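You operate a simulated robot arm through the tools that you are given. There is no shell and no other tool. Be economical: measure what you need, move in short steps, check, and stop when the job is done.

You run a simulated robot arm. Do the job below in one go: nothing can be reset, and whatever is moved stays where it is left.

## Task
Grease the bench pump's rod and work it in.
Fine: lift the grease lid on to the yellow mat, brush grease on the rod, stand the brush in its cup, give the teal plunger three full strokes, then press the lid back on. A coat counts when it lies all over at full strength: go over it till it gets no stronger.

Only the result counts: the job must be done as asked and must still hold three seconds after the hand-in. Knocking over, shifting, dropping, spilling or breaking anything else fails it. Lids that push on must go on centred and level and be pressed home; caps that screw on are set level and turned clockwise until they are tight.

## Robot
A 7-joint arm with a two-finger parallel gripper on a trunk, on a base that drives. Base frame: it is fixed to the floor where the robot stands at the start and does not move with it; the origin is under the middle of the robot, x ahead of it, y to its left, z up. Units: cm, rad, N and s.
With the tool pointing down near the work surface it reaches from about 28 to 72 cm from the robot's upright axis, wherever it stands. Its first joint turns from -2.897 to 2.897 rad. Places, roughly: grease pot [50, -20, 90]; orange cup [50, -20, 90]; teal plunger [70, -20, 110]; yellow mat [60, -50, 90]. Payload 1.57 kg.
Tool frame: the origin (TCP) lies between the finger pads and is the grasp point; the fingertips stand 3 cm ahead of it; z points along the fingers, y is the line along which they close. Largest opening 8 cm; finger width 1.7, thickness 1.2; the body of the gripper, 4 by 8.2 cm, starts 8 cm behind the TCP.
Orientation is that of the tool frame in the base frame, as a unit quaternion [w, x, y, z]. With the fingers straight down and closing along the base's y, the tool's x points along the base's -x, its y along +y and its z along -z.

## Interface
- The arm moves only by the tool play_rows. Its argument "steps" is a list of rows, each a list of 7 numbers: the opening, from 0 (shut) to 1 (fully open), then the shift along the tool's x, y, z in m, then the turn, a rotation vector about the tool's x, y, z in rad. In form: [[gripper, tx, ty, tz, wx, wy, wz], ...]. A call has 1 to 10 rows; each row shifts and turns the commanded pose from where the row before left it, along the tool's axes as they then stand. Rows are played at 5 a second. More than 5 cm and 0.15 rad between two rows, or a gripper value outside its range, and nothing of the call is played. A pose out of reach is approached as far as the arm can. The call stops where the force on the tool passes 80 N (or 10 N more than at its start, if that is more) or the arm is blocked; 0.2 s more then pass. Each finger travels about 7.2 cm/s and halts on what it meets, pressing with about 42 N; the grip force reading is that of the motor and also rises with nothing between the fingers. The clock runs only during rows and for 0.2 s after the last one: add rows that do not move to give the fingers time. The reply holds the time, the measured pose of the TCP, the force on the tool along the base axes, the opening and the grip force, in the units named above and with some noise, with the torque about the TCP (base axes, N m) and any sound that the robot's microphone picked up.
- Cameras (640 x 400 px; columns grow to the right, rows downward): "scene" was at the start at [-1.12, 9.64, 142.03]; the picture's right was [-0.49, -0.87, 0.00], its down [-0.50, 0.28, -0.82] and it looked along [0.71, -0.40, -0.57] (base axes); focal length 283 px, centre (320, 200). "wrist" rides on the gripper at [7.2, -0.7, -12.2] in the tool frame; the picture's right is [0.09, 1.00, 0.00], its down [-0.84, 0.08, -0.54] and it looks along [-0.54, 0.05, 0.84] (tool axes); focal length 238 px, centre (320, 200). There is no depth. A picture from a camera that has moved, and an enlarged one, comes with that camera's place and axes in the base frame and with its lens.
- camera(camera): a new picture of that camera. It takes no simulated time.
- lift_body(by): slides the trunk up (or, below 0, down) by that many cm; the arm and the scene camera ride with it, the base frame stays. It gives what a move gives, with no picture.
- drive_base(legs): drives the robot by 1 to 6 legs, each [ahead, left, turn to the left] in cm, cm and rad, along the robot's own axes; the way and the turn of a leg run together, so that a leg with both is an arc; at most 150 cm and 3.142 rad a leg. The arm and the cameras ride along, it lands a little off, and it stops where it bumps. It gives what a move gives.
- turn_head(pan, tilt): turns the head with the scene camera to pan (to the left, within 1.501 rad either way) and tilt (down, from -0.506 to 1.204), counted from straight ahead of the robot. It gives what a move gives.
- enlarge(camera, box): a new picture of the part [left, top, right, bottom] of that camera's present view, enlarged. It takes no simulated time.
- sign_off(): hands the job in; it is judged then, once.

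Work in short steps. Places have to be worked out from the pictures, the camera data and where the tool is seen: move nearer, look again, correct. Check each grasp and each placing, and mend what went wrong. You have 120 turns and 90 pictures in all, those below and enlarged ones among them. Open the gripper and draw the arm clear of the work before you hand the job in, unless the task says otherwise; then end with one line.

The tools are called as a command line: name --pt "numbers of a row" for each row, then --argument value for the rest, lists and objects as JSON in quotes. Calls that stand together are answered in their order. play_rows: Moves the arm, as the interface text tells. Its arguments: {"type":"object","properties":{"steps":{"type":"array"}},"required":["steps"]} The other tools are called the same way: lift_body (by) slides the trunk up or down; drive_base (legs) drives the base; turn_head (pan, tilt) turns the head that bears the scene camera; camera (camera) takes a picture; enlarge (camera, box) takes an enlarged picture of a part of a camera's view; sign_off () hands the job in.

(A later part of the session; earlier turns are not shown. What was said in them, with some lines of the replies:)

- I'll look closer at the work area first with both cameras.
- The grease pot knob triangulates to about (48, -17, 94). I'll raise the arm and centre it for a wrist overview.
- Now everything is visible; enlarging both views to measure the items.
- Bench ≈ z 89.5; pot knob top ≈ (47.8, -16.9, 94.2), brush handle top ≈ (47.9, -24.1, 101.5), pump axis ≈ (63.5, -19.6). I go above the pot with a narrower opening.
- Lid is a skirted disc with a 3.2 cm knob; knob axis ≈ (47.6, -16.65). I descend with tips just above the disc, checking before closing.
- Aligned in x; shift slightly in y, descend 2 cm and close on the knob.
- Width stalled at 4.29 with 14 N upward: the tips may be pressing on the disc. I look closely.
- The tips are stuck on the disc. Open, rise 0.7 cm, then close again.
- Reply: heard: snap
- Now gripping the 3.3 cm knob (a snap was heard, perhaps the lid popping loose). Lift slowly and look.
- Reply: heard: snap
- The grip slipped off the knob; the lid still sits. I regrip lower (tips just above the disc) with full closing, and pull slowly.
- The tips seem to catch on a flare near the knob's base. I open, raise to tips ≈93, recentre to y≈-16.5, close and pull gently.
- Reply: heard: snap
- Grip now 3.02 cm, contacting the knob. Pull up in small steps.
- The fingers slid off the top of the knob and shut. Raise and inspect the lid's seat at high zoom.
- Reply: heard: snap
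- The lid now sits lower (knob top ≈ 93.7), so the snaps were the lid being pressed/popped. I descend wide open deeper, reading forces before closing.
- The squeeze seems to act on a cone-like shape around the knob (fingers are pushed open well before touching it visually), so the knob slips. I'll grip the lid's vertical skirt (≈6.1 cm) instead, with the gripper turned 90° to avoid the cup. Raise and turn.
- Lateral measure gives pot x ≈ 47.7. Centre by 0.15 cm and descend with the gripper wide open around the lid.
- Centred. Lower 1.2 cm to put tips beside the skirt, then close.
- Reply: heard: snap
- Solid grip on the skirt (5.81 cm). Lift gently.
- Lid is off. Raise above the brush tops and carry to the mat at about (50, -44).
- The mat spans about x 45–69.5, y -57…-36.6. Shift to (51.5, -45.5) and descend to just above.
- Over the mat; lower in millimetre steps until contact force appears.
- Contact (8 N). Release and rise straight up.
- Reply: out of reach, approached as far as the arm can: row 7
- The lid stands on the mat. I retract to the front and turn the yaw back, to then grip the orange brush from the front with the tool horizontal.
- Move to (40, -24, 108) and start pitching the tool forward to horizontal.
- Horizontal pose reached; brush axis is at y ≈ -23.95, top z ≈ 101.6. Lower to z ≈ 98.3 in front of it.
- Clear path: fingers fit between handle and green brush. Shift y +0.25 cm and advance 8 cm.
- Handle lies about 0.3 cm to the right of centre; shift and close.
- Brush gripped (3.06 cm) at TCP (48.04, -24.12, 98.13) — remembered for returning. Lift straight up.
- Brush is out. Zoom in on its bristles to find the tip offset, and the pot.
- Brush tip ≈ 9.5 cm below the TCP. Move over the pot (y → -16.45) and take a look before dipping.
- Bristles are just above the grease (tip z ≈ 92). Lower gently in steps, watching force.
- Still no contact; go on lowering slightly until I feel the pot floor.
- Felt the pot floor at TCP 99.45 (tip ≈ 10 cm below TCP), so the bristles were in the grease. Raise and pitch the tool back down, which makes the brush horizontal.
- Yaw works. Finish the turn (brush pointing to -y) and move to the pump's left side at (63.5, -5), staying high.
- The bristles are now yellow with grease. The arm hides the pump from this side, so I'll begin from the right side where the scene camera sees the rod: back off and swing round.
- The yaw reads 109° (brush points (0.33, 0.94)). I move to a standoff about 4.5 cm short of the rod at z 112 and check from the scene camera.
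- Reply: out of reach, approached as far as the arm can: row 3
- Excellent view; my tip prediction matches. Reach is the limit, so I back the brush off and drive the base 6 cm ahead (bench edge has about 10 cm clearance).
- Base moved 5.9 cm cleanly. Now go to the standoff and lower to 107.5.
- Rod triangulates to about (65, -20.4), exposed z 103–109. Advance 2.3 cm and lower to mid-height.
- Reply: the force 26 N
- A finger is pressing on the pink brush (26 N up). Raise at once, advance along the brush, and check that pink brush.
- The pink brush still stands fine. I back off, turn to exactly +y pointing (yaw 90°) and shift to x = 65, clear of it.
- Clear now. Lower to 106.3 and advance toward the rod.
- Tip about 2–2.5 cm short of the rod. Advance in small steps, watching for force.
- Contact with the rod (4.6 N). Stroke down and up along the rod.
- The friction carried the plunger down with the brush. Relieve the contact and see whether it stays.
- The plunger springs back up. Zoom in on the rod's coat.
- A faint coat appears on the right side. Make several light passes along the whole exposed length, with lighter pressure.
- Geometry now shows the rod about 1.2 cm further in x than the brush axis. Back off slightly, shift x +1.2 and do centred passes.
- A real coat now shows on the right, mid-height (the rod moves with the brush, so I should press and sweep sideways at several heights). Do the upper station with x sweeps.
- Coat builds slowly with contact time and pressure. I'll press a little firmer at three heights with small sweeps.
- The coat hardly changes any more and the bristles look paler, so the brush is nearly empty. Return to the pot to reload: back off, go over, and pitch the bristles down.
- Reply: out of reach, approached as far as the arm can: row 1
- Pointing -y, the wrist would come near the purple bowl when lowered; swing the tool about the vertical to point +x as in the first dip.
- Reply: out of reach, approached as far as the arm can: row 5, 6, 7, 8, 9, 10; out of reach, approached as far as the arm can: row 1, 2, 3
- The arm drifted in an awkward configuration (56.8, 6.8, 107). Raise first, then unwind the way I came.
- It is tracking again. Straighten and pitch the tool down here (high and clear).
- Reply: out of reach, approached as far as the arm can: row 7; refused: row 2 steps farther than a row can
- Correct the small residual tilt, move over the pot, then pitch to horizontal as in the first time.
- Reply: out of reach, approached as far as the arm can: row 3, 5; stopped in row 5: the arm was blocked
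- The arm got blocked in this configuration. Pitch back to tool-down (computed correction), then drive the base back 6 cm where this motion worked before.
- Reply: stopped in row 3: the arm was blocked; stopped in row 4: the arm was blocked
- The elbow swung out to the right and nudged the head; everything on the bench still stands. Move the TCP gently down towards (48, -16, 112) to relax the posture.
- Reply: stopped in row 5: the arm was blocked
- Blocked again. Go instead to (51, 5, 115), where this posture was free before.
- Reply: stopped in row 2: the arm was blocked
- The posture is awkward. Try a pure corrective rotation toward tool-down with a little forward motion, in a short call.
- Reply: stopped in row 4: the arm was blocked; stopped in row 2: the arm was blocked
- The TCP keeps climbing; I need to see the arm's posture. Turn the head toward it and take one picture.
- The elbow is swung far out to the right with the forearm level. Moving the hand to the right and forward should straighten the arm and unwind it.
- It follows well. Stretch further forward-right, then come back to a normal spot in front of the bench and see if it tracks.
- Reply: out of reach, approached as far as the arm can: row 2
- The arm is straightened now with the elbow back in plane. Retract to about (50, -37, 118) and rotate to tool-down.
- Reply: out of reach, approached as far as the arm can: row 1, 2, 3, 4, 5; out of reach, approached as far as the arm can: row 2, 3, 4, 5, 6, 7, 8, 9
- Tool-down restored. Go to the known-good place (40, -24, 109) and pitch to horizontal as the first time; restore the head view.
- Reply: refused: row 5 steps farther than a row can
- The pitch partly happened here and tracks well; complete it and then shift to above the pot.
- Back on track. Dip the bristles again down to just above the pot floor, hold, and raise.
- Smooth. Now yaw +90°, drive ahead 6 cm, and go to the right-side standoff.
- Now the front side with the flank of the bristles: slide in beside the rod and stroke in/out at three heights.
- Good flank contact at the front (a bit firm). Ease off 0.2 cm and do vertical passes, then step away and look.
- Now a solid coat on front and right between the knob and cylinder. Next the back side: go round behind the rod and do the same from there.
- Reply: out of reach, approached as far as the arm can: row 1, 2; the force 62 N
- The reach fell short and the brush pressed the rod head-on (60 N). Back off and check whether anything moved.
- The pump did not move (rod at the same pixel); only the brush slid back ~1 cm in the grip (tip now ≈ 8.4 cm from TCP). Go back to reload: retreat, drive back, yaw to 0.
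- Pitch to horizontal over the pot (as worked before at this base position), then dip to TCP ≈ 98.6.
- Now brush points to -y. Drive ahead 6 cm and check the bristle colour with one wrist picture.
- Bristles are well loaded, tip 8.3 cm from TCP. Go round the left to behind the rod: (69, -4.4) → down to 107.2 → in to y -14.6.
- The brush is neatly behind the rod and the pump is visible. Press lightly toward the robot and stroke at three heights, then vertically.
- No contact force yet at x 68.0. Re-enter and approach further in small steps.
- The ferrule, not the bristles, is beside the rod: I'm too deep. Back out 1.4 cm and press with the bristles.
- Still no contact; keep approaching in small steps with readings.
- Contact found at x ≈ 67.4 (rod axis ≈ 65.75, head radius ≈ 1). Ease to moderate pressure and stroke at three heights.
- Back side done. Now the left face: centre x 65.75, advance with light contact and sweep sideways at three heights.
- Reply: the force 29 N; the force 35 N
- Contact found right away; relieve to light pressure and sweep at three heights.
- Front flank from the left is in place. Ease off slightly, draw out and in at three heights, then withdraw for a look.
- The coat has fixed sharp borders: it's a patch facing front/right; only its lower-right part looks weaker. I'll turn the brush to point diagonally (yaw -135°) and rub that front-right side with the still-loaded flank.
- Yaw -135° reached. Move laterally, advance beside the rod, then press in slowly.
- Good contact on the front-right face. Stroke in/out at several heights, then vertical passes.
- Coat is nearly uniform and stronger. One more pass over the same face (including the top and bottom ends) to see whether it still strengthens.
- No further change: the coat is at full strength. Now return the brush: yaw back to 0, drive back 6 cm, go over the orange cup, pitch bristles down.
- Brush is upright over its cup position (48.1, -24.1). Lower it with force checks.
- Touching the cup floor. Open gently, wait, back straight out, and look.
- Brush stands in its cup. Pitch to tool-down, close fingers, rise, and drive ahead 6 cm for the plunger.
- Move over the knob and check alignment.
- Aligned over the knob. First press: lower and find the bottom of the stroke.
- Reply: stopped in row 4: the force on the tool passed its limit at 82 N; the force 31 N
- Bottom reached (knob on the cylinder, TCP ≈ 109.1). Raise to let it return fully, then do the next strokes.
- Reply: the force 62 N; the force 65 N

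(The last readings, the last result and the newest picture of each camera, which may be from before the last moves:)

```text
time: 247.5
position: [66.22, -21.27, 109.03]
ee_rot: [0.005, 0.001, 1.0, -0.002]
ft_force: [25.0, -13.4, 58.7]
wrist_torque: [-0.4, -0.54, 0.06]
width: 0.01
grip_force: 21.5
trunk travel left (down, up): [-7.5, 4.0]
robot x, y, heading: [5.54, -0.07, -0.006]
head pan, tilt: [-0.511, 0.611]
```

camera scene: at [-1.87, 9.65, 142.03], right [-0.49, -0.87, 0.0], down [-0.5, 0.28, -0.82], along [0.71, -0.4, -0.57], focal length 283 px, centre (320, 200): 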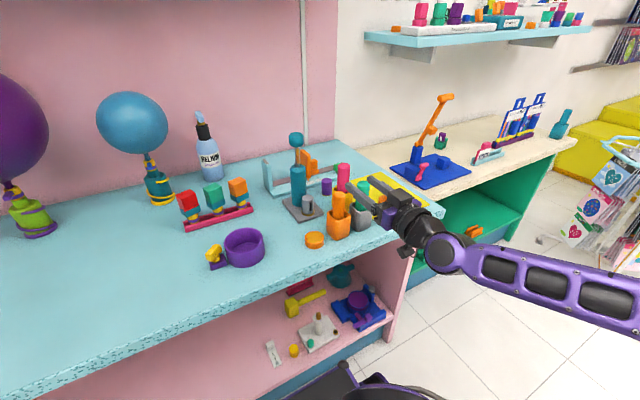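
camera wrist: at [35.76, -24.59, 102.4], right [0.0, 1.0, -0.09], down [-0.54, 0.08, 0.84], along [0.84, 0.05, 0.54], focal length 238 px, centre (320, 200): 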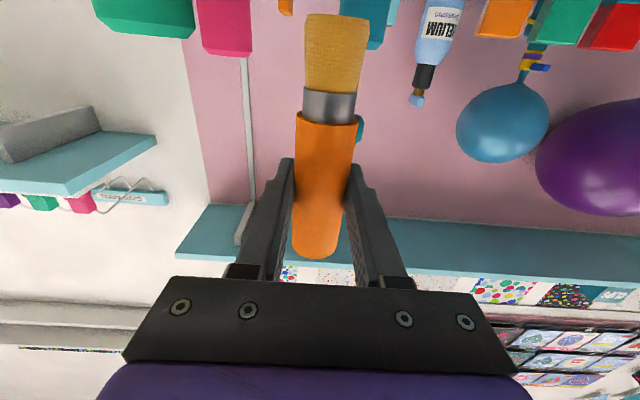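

Second stroke at bottom. Return and do the third, then a check picture at the top.

play_rows --pt "0 0 0 -0.02 0 0 0" --pt "0 0 0 -0.025 0 0 0" --pt "0 0 0 -0.02 0 0 0" --pt "0 0 0 -0.02 0 0 0" --pt "0 0 0 0 0 0 0" --pt "0 0 0 0 0 0 0"

play_rows --pt "0 0 0 0.02 0 0 0" --pt "0 0 0 0.02 0 0 0" --pt "0 0 0 0.02 0 0 0" --pt "0 0 0 0.02 0 0 0" --pt "0 0 0 0.004 0 0 0" --pt "0 0 0 0 0 0 0" --pt "0 0 0 0 0 0 0"

play_rows --pt "0 0 0 -0.02 0 0 0" --pt "0 0 0 -0.025 0 0 0" --pt "0 0 0 -0.02 0 0 0" --pt "0 0 0 -0.02 0 0 0" --pt "0 0 0 0 0 0 0" --pt "0 0 0 0 0 0 0"

```text
time: 248.9
position: [66.3, -20.98, 116.79]
ee_rot: [-0.003, 0.0, 1.0, 0.001]
ft_force: [-0.4, 0.3, 0.1]
wrist_torque: [0.01, 0.0, -0.01]
width: 0.0
grip_force: 21.3
trunk travel left (down, up): [-7.5, 4.0]
robot x, y, heading: [5.55, 0.02, -0.004]
head pan, tilt: [-0.511, 0.611]
```

```text
time: 250.5
position: [66.16, -21.04, 109.0]
ee_rot: [0.003, 0.002, 1.0, -0.002]
ft_force: [17.5, -9.8, 55.6]
wrist_torque: [-0.28, -0.42, -0.14]
width: 0.0
grip_force: 21.3
trunk travel left (down, up): [-7.5, 4.0]
robot x, y, heading: [5.51, -0.02, 0.002]
head pan, tilt: [-0.511, 0.611]
```

```text
time: 251.9
position: [66.41, -21.11, 117.04]
ee_rot: [-0.003, 0.0, 1.0, 0.0]
ft_force: [-0.8, 0.9, 0.1]
wrist_torque: [0.0, 0.03, -0.01]
width: 0.0
grip_force: 21.1
trunk travel left (down, up): [-7.5, 4.0]
robot x, y, heading: [5.21, 0.15, 0.003]
head pan, tilt: [-0.511, 0.611]
```

Three full strokes done, plunger fully returned each time. Now fetch the lid: move over the mat, yaw 90°, open wide.

play_rows --pt "0 0.045 0 0 0 0 0" --pt "0.5 0.045 0 0 0 0 0" --pt "1 0.045 0 0 0 0 0" --pt "1 0.01 -0.045 0 0 0 0" --pt "1 0 -0.049 0 0 0 0" --pt "1 0 -0.049 0.01 0 0 0" --pt "1 0 -0.049 0.01 0 0 0" --pt "1 0 -0.049 0.01 0 0 0" --pt "1 0 0 0.04 0 0 0.1"

play_rows --pt "1 0 0 0 0 0 0.147" --pt "1 0 0 0 0 0 0.147" --pt "1 0 0 0 0 0 0.147" --pt "1 0 0 0 0 0 0.147" --pt "1 0 0 0 0 0 0.147" --pt "1 0 0 0 0 0 0.147" --pt "1 0 0 0 0 0 0.147" --pt "1 0 0 0 0 0 0.147" --pt "1 0 0 0 0 0 0.147" --pt "1 0 0 0 0 0 0.148"

camera --camera "wrist"

```text
time: 253.9
position: [51.42, -44.98, 109.88]
ee_rot: [-0.003, 0.05, 0.999, 0.001]
ft_force: [0.7, -0.6, 1.0]
wrist_torque: [-0.02, 0.03, -0.02]
width: 8.02
grip_force: 0.0
trunk travel left (down, up): [-7.5, 4.0]
robot x, y, heading: [4.99, 0.03, -0.005]
head pan, tilt: [-0.511, 0.611]
```

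```text
time: 256.1
position: [51.75, -45.25, 109.88]
ee_rot: [-0.003, 0.708, 0.706, -0.002]
ft_force: [0.4, -0.4, 0.1]
wrist_torque: [0.0, 0.01, 0.01]
width: 8.04
grip_force: 0.1
trunk travel left (down, up): [-7.5, 4.0]
robot x, y, heading: [5.23, 0.26, -0.0]
head pan, tilt: [-0.511, 0.611]
```

```text
4 pictures are left
camera wrist: at [51.07, -37.93, 122.17], right [1.0, 0.09, -0.01], down [0.08, -0.84, 0.54], along [0.04, -0.54, -0.84], focal length 238 px, centre (320, 200)
```

wrist: 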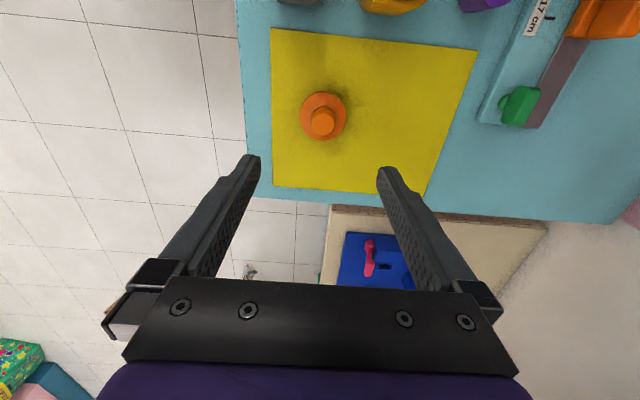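

Lid is where I left it. Descend around it and grip the skirt.

play_rows --pt "1 -0.0025 0.001 0.045 0 0 0" --pt "1 0 0 0.045 0 0 0" --pt "1 0 0 0.045 0 0 0" --pt "1 0 0 0.03 0 0 0" --pt "1 0 0 0.007 0 0 0" --pt "1 0 0 0 0 0 0"

play_rows --pt "0.7 0 0 0 0 0 0" --pt "0.3 0 0 0 0 0 0" --pt "0 0 0 0 0 0 0" --pt "0 0 0 0 0 0 0"

```text
time: 257.5
position: [51.85, -45.47, 92.9]
ee_rot: [-0.003, 0.707, 0.707, -0.002]
ft_force: [0.9, -0.5, -0.7]
wrist_torque: [0.01, 0.0, -0.01]
width: 8.02
grip_force: 0.1
trunk travel left (down, up): [-7.5, 4.0]
robot x, y, heading: [5.25, 0.09, -0.0]
head pan, tilt: [-0.511, 0.611]
```

```text
time: 258.5
position: [51.9, -45.41, 93.07]
ee_rot: [-0.002, 0.707, 0.708, -0.003]
ft_force: [1.0, -0.9, 6.6]
wrist_torque: [-0.02, -0.03, -0.17]
width: 5.41
grip_force: 42.0
trunk travel left (down, up): [-7.5, 4.0]
robot x, y, heading: [5.08, -0.07, -0.001]
head pan, tilt: [-0.511, 0.611]
```

Grip too high on the skirt (5.41 cm, pushed up). Open, lower 0.4 cm, and close again.

play_rows --pt "0.85 0 0 0 0 0 0" --pt "0.85 0 0 0 0 0 0" --pt "0.85 0 0 0.004 0 0 0" --pt "0.85 0 0 0 0 0 0"

play_rows --pt "0.6 0 0 0 0 0 0" --pt "0.3 0 0 0 0 0 0" --pt "0 0 0 0 0 0 0" --pt "0 0 0 0 0 0 0"

```text
time: 259.5
position: [51.9, -45.41, 92.51]
ee_rot: [-0.003, 0.708, 0.707, -0.002]
ft_force: [-0.5, -0.8, 0.8]
wrist_torque: [0.01, -0.02, 0.0]
width: 6.81
grip_force: 0.1
trunk travel left (down, up): [-7.5, 4.0]
robot x, y, heading: [5.25, -0.07, -0.005]
head pan, tilt: [-0.511, 0.611]
```

```text
time: 260.5
position: [51.92, -45.37, 92.48]
ee_rot: [-0.003, 0.707, 0.707, -0.002]
ft_force: [0.6, 0.2, -1.0]
wrist_torque: [-0.01, 0.01, 0.0]
width: 5.75
grip_force: 42.3
trunk travel left (down, up): [-7.5, 4.0]
robot x, y, heading: [5.44, -0.05, -0.0]
head pan, tilt: [-0.511, 0.611]
```

Grip is good now (5.75 cm). Lift, carry back over the pot (target 47.74, -16.25) and stop above it.

play_rows --pt "0 0 0 -0.02 0 0 0" --pt "0 0 0 -0.045 0 0 0" --pt "0 0 0 -0.045 0 0 0" --pt "0 0 0 -0.045 0 0 0" --pt "0 0 0 -0.02 0 0 0" --pt "0 0.048 -0.007 0 0 0 0" --pt "0 0.048 -0.007 0 0 0 0" --pt "0 0.048 -0.007 0 0 0 0" --pt "0 0.048 -0.007 0 0 0 0" --pt "0 0.048 -0.007 0 0 0 0"

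play_rows --pt "0 0.048 -0.007 0 0 0 0" --pt "0 0.003 0 0 0 0 0" --pt "0 0 0 0.045 0 0 0" --pt "0 0 0 0.045 0 0 0" --pt "0 0 0 0.02 0 0 0" --pt "0 0 0 0 0 0 0"

camera --camera "wrist"

```text
time: 262.7
position: [48.33, -20.95, 109.73]
ee_rot: [-0.003, 0.707, 0.707, -0.002]
ft_force: [-0.8, -0.4, 0.8]
wrist_torque: [0.03, -0.05, 0.0]
width: 5.71
grip_force: 42.1
trunk travel left (down, up): [-7.5, 4.0]
robot x, y, heading: [5.15, -0.31, 0.002]
head pan, tilt: [-0.511, 0.611]
```

```text
time: 264.1
position: [47.69, -16.43, 98.87]
ee_rot: [-0.004, 0.707, 0.707, -0.002]
ft_force: [-0.2, -0.4, 0.4]
wrist_torque: [0.01, 0.04, 0.0]
width: 5.84
grip_force: 41.9
trunk travel left (down, up): [-7.5, 4.0]
robot x, y, heading: [5.21, 0.01, -0.0]
head pan, tilt: [-0.511, 0.611]
```

```text
3 pictures are left
camera wrist: at [47.08, -9.18, 111.11], right [1.0, 0.09, -0.01], down [0.08, -0.84, 0.54], along [0.04, -0.54, -0.84], focal length 238 px, centre (320, 200)
```

wrist: 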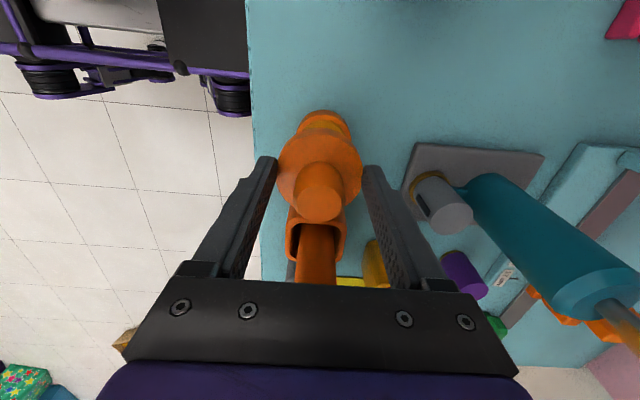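

Lid hangs centred above the pot. Correct the tiny tilt and y, descend to near contact.

play_rows --pt "0 0.0015 0.0005 0.02 -0.0085 -0.003 0" --pt "0 0 0 0.02 0 0 0" --pt "0 0 0 0.006 0 0 0" --pt "0 0 0 0 0 0 0"

play_rows --pt "0 0 0 0.004 0 0 0" --pt "0 0 0 0 0 0 0"

play_rows --pt "0 0 0 0.003 0 0 0" --pt "0 0 0 0 0 0 0"

```text
time: 265.1
position: [47.74, -16.25, 94.18]
ee_rot: [0.001, 0.707, 0.707, 0.0]
ft_force: [-0.8, -0.5, 0.3]
wrist_torque: [0.02, -0.02, -0.02]
width: 5.83
grip_force: 42.4
trunk travel left (down, up): [-7.5, 4.0]
robot x, y, heading: [5.32, -0.13, -0.001]
head pan, tilt: [-0.511, 0.611]
```

```text
time: 265.7
position: [47.72, -16.2, 93.8]
ee_rot: [0.001, 0.706, 0.708, 0.0]
ft_force: [1.8, -2.2, -0.1]
wrist_torque: [-0.05, -0.03, -0.01]
width: 5.72
grip_force: 42.7
trunk travel left (down, up): [-7.5, 4.0]
robot x, y, heading: [5.46, 0.16, 0.0]
head pan, tilt: [-0.511, 0.611]
```

```text
time: 266.3
position: [47.76, -16.17, 93.58]
ee_rot: [0.001, 0.707, 0.708, 0.0]
ft_force: [0.8, 1.0, -0.4]
wrist_torque: [0.07, -0.02, 0.02]
width: 5.72
grip_force: 41.8
trunk travel left (down, up): [-7.5, 4.0]
robot x, y, heading: [5.15, -0.13, -0.003]
head pan, tilt: [-0.511, 0.611]
```

Sliding on freely. Continue down and press home.

play_rows --pt "0 0 0 0.003 0 0 0" --pt "0 0 0 0 0 0 0"

play_rows --pt "0 0 0 0.003 0 0 0" --pt "0 0 0 0 0 0 0"

play_rows --pt "0 0 0 0.003 0 0 0" --pt "0 0 0 0 0 0 0"

```text
time: 266.9
position: [47.76, -16.1, 93.28]
ee_rot: [0.002, 0.707, 0.707, 0.0]
ft_force: [6.8, -1.7, 2.3]
wrist_torque: [-0.07, -0.27, 0.06]
width: 5.85
grip_force: 42.5
trunk travel left (down, up): [-7.5, 4.0]
robot x, y, heading: [5.2, -0.06, -0.002]
head pan, tilt: [-0.511, 0.611]
```

```text
time: 267.5
position: [47.66, -16.17, 93.01]
ee_rot: [0.0, 0.707, 0.707, 0.0]
ft_force: [5.3, -1.8, 3.8]
wrist_torque: [-0.04, -0.24, 0.01]
width: 5.85
grip_force: 42.5
trunk travel left (down, up): [-7.5, 4.0]
robot x, y, heading: [5.15, -0.13, -0.003]
head pan, tilt: [-0.511, 0.611]
```

```text
time: 268.1
position: [47.72, -16.14, 92.94]
ee_rot: [0.004, 0.707, 0.707, 0.001]
ft_force: [5.7, -0.7, 37.3]
wrist_torque: [0.04, -0.07, -0.05]
width: 5.82
grip_force: 41.7
trunk travel left (down, up): [-7.5, 4.0]
robot x, y, heading: [5.5, -0.4, 0.002]
head pan, tilt: [-0.511, 0.611]
```

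Seated with 37 N at the former height. Release, rise, close fingers and press centrally on the knob to make sure it is home.

play_rows --pt "0.8 0 0 0 0 0 0" --pt "1 0 0 0 0 0 0" --pt "1 0 0 -0.03 0 0 0" --pt "1 0 0 -0.03 0 0 0" --pt "0.4 -0.002 0 0 0 0 0" --pt "0 0 0 0 0 0 0" --pt "0 0 0 0 0 0 0"

play_rows --pt "0 0 0 0.015 0 0 0" --pt "0 0 0 0.005 0 0 0" --pt "0 0 0 0.003 0 0 0" --pt "0 0 0 0 0 0 0"

play_rows --pt "0 0 0 0.004 0 0 0" --pt "0 0 0 0.003 0 0 0" --pt "0 0 0 0.002 0 0 0" --pt "0 0 0 0 0 0 0"

```text
time: 269.7
position: [47.79, -16.51, 98.92]
ee_rot: [0.001, 0.708, 0.707, 0.0]
ft_force: [0.5, 0.2, -0.4]
wrist_torque: [0.0, -0.03, -0.03]
width: 0.0
grip_force: 17.0
trunk travel left (down, up): [-7.5, 4.0]
robot x, y, heading: [5.29, -0.31, 0.003]
head pan, tilt: [-0.511, 0.611]
```

```text
time: 270.7
position: [47.85, -16.34, 96.96]
ee_rot: [0.007, 0.707, 0.707, 0.003]
ft_force: [6.2, -0.2, 63.1]
wrist_torque: [0.14, -0.14, 0.11]
width: 0.02
grip_force: 21.0
trunk travel left (down, up): [-7.5, 4.0]
robot x, y, heading: [5.28, -0.06, -0.002]
head pan, tilt: [-0.511, 0.611]
heard: snap
```

```text
time: 271.1
position: [47.92, -16.48, 96.9]
ee_rot: [0.009, 0.707, 0.707, 0.002]
ft_force: [-15.7, 3.9, 40.7]
wrist_torque: [0.21, 0.49, 0.02]
width: 0.0
grip_force: 21.5
trunk travel left (down, up): [-7.5, 4.0]
robot x, y, heading: [5.31, 0.19, -0.002]
head pan, tilt: [-0.511, 0.611]
stopped in row 1: the force on the tool passed its limit at 86 N (the readings are from after the stop); the commanded pose is now the measured one
```

A snap: the lid is home. Rise clear and check.

play_rows --pt "0 0 0 -0.02 0 0 0" --pt "0 0 0 -0.045 0 0 0" --pt "0 0 0 -0.045 0 0 0" --pt "0.5 -0.045 -0.02 0 0 0 0" --pt "1 -0.045 -0.02 0 0 0 0" --pt "1 -0.045 -0.02 0 0 0 0" --pt "1 -0.03 -0.02 0 0 0 0" --pt "1 0 0 0 0 0 0"

camera --camera "scene"

enlarge --camera "scene" --box '[290, 130, 370, 280]'

```text
time: 272.9
position: [39.92, -32.91, 107.64]
ee_rot: [0.006, 0.707, 0.707, 0.002]
ft_force: [-0.2, 0.2, -0.3]
wrist_torque: [-0.01, 0.0, 0.0]
width: 8.02
grip_force: 0.0
trunk travel left (down, up): [-7.5, 4.0]
robot x, y, heading: [5.62, 0.29, -0.003]
head pan, tilt: [-0.511, 0.611]
```

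```text
2 pictures are left
camera scene: at [4.21, 9.62, 142.04], right [-0.49, -0.87, 0.0], down [-0.5, 0.28, -0.82], along [0.71, -0.4, -0.57], focal length 283 px, centre (320, 200)
```

scene: 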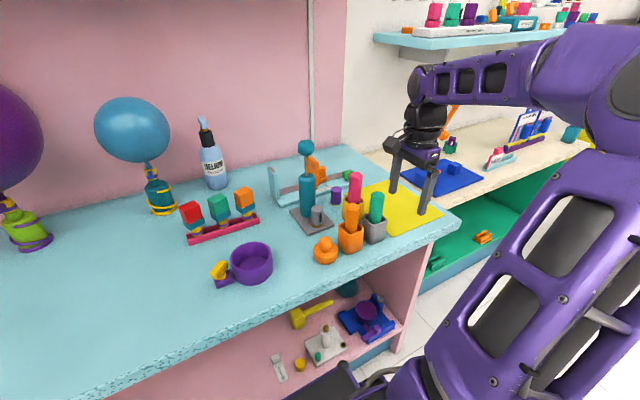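

```text
2.67 times, centred on (330, 205) of scene
camera zoom: at [4.21, 9.62, 142.04], right [-0.49, -0.87, 0.0], down [-0.5, 0.28, -0.82], along [0.71, -0.4, -0.57], focal length 755 px, centre (293, 187)
```

zoom: 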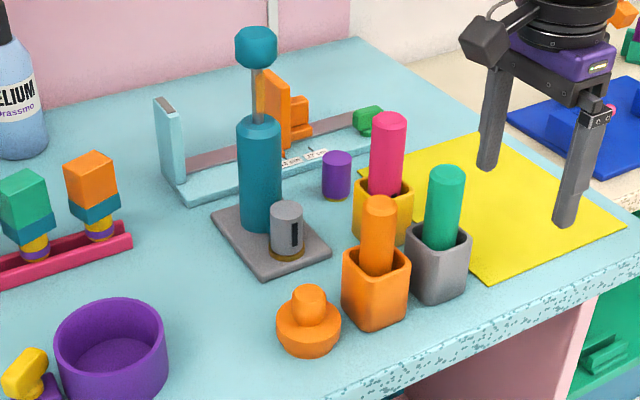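

Everything stands in place; one last close look at the lid's seat.

enlarge --camera "scene" --box '[300, 225, 350, 270]'

```text
8.89 times, centred on (325, 248) of scene
camera zoom: at [4.21, 9.62, 142.04], right [-0.49, -0.87, 0.0], down [-0.5, 0.28, -0.82], along [0.71, -0.4, -0.57], focal length 2515 px, centre (276, -222)
```

zoom: 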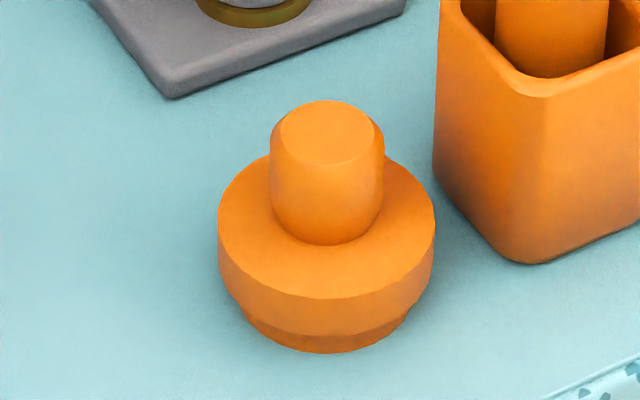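

The lid is level and at the same height as at the start, after a clear snap. The brush is in its cup, the plunger is up, and the arm is clear with the gripper open, so I hand in.

sign_off

```text
The job is handed in.
```

The job is handed in. The rod is greased until the coat got no stronger. The brush is back in the orange cup, the plunger has had three full strokes, and the lid is snapped back on level. Getting there, I pressed a finger on the pink brush and the greasing brush hit the rod hard once. Both still looked in place afterwards.
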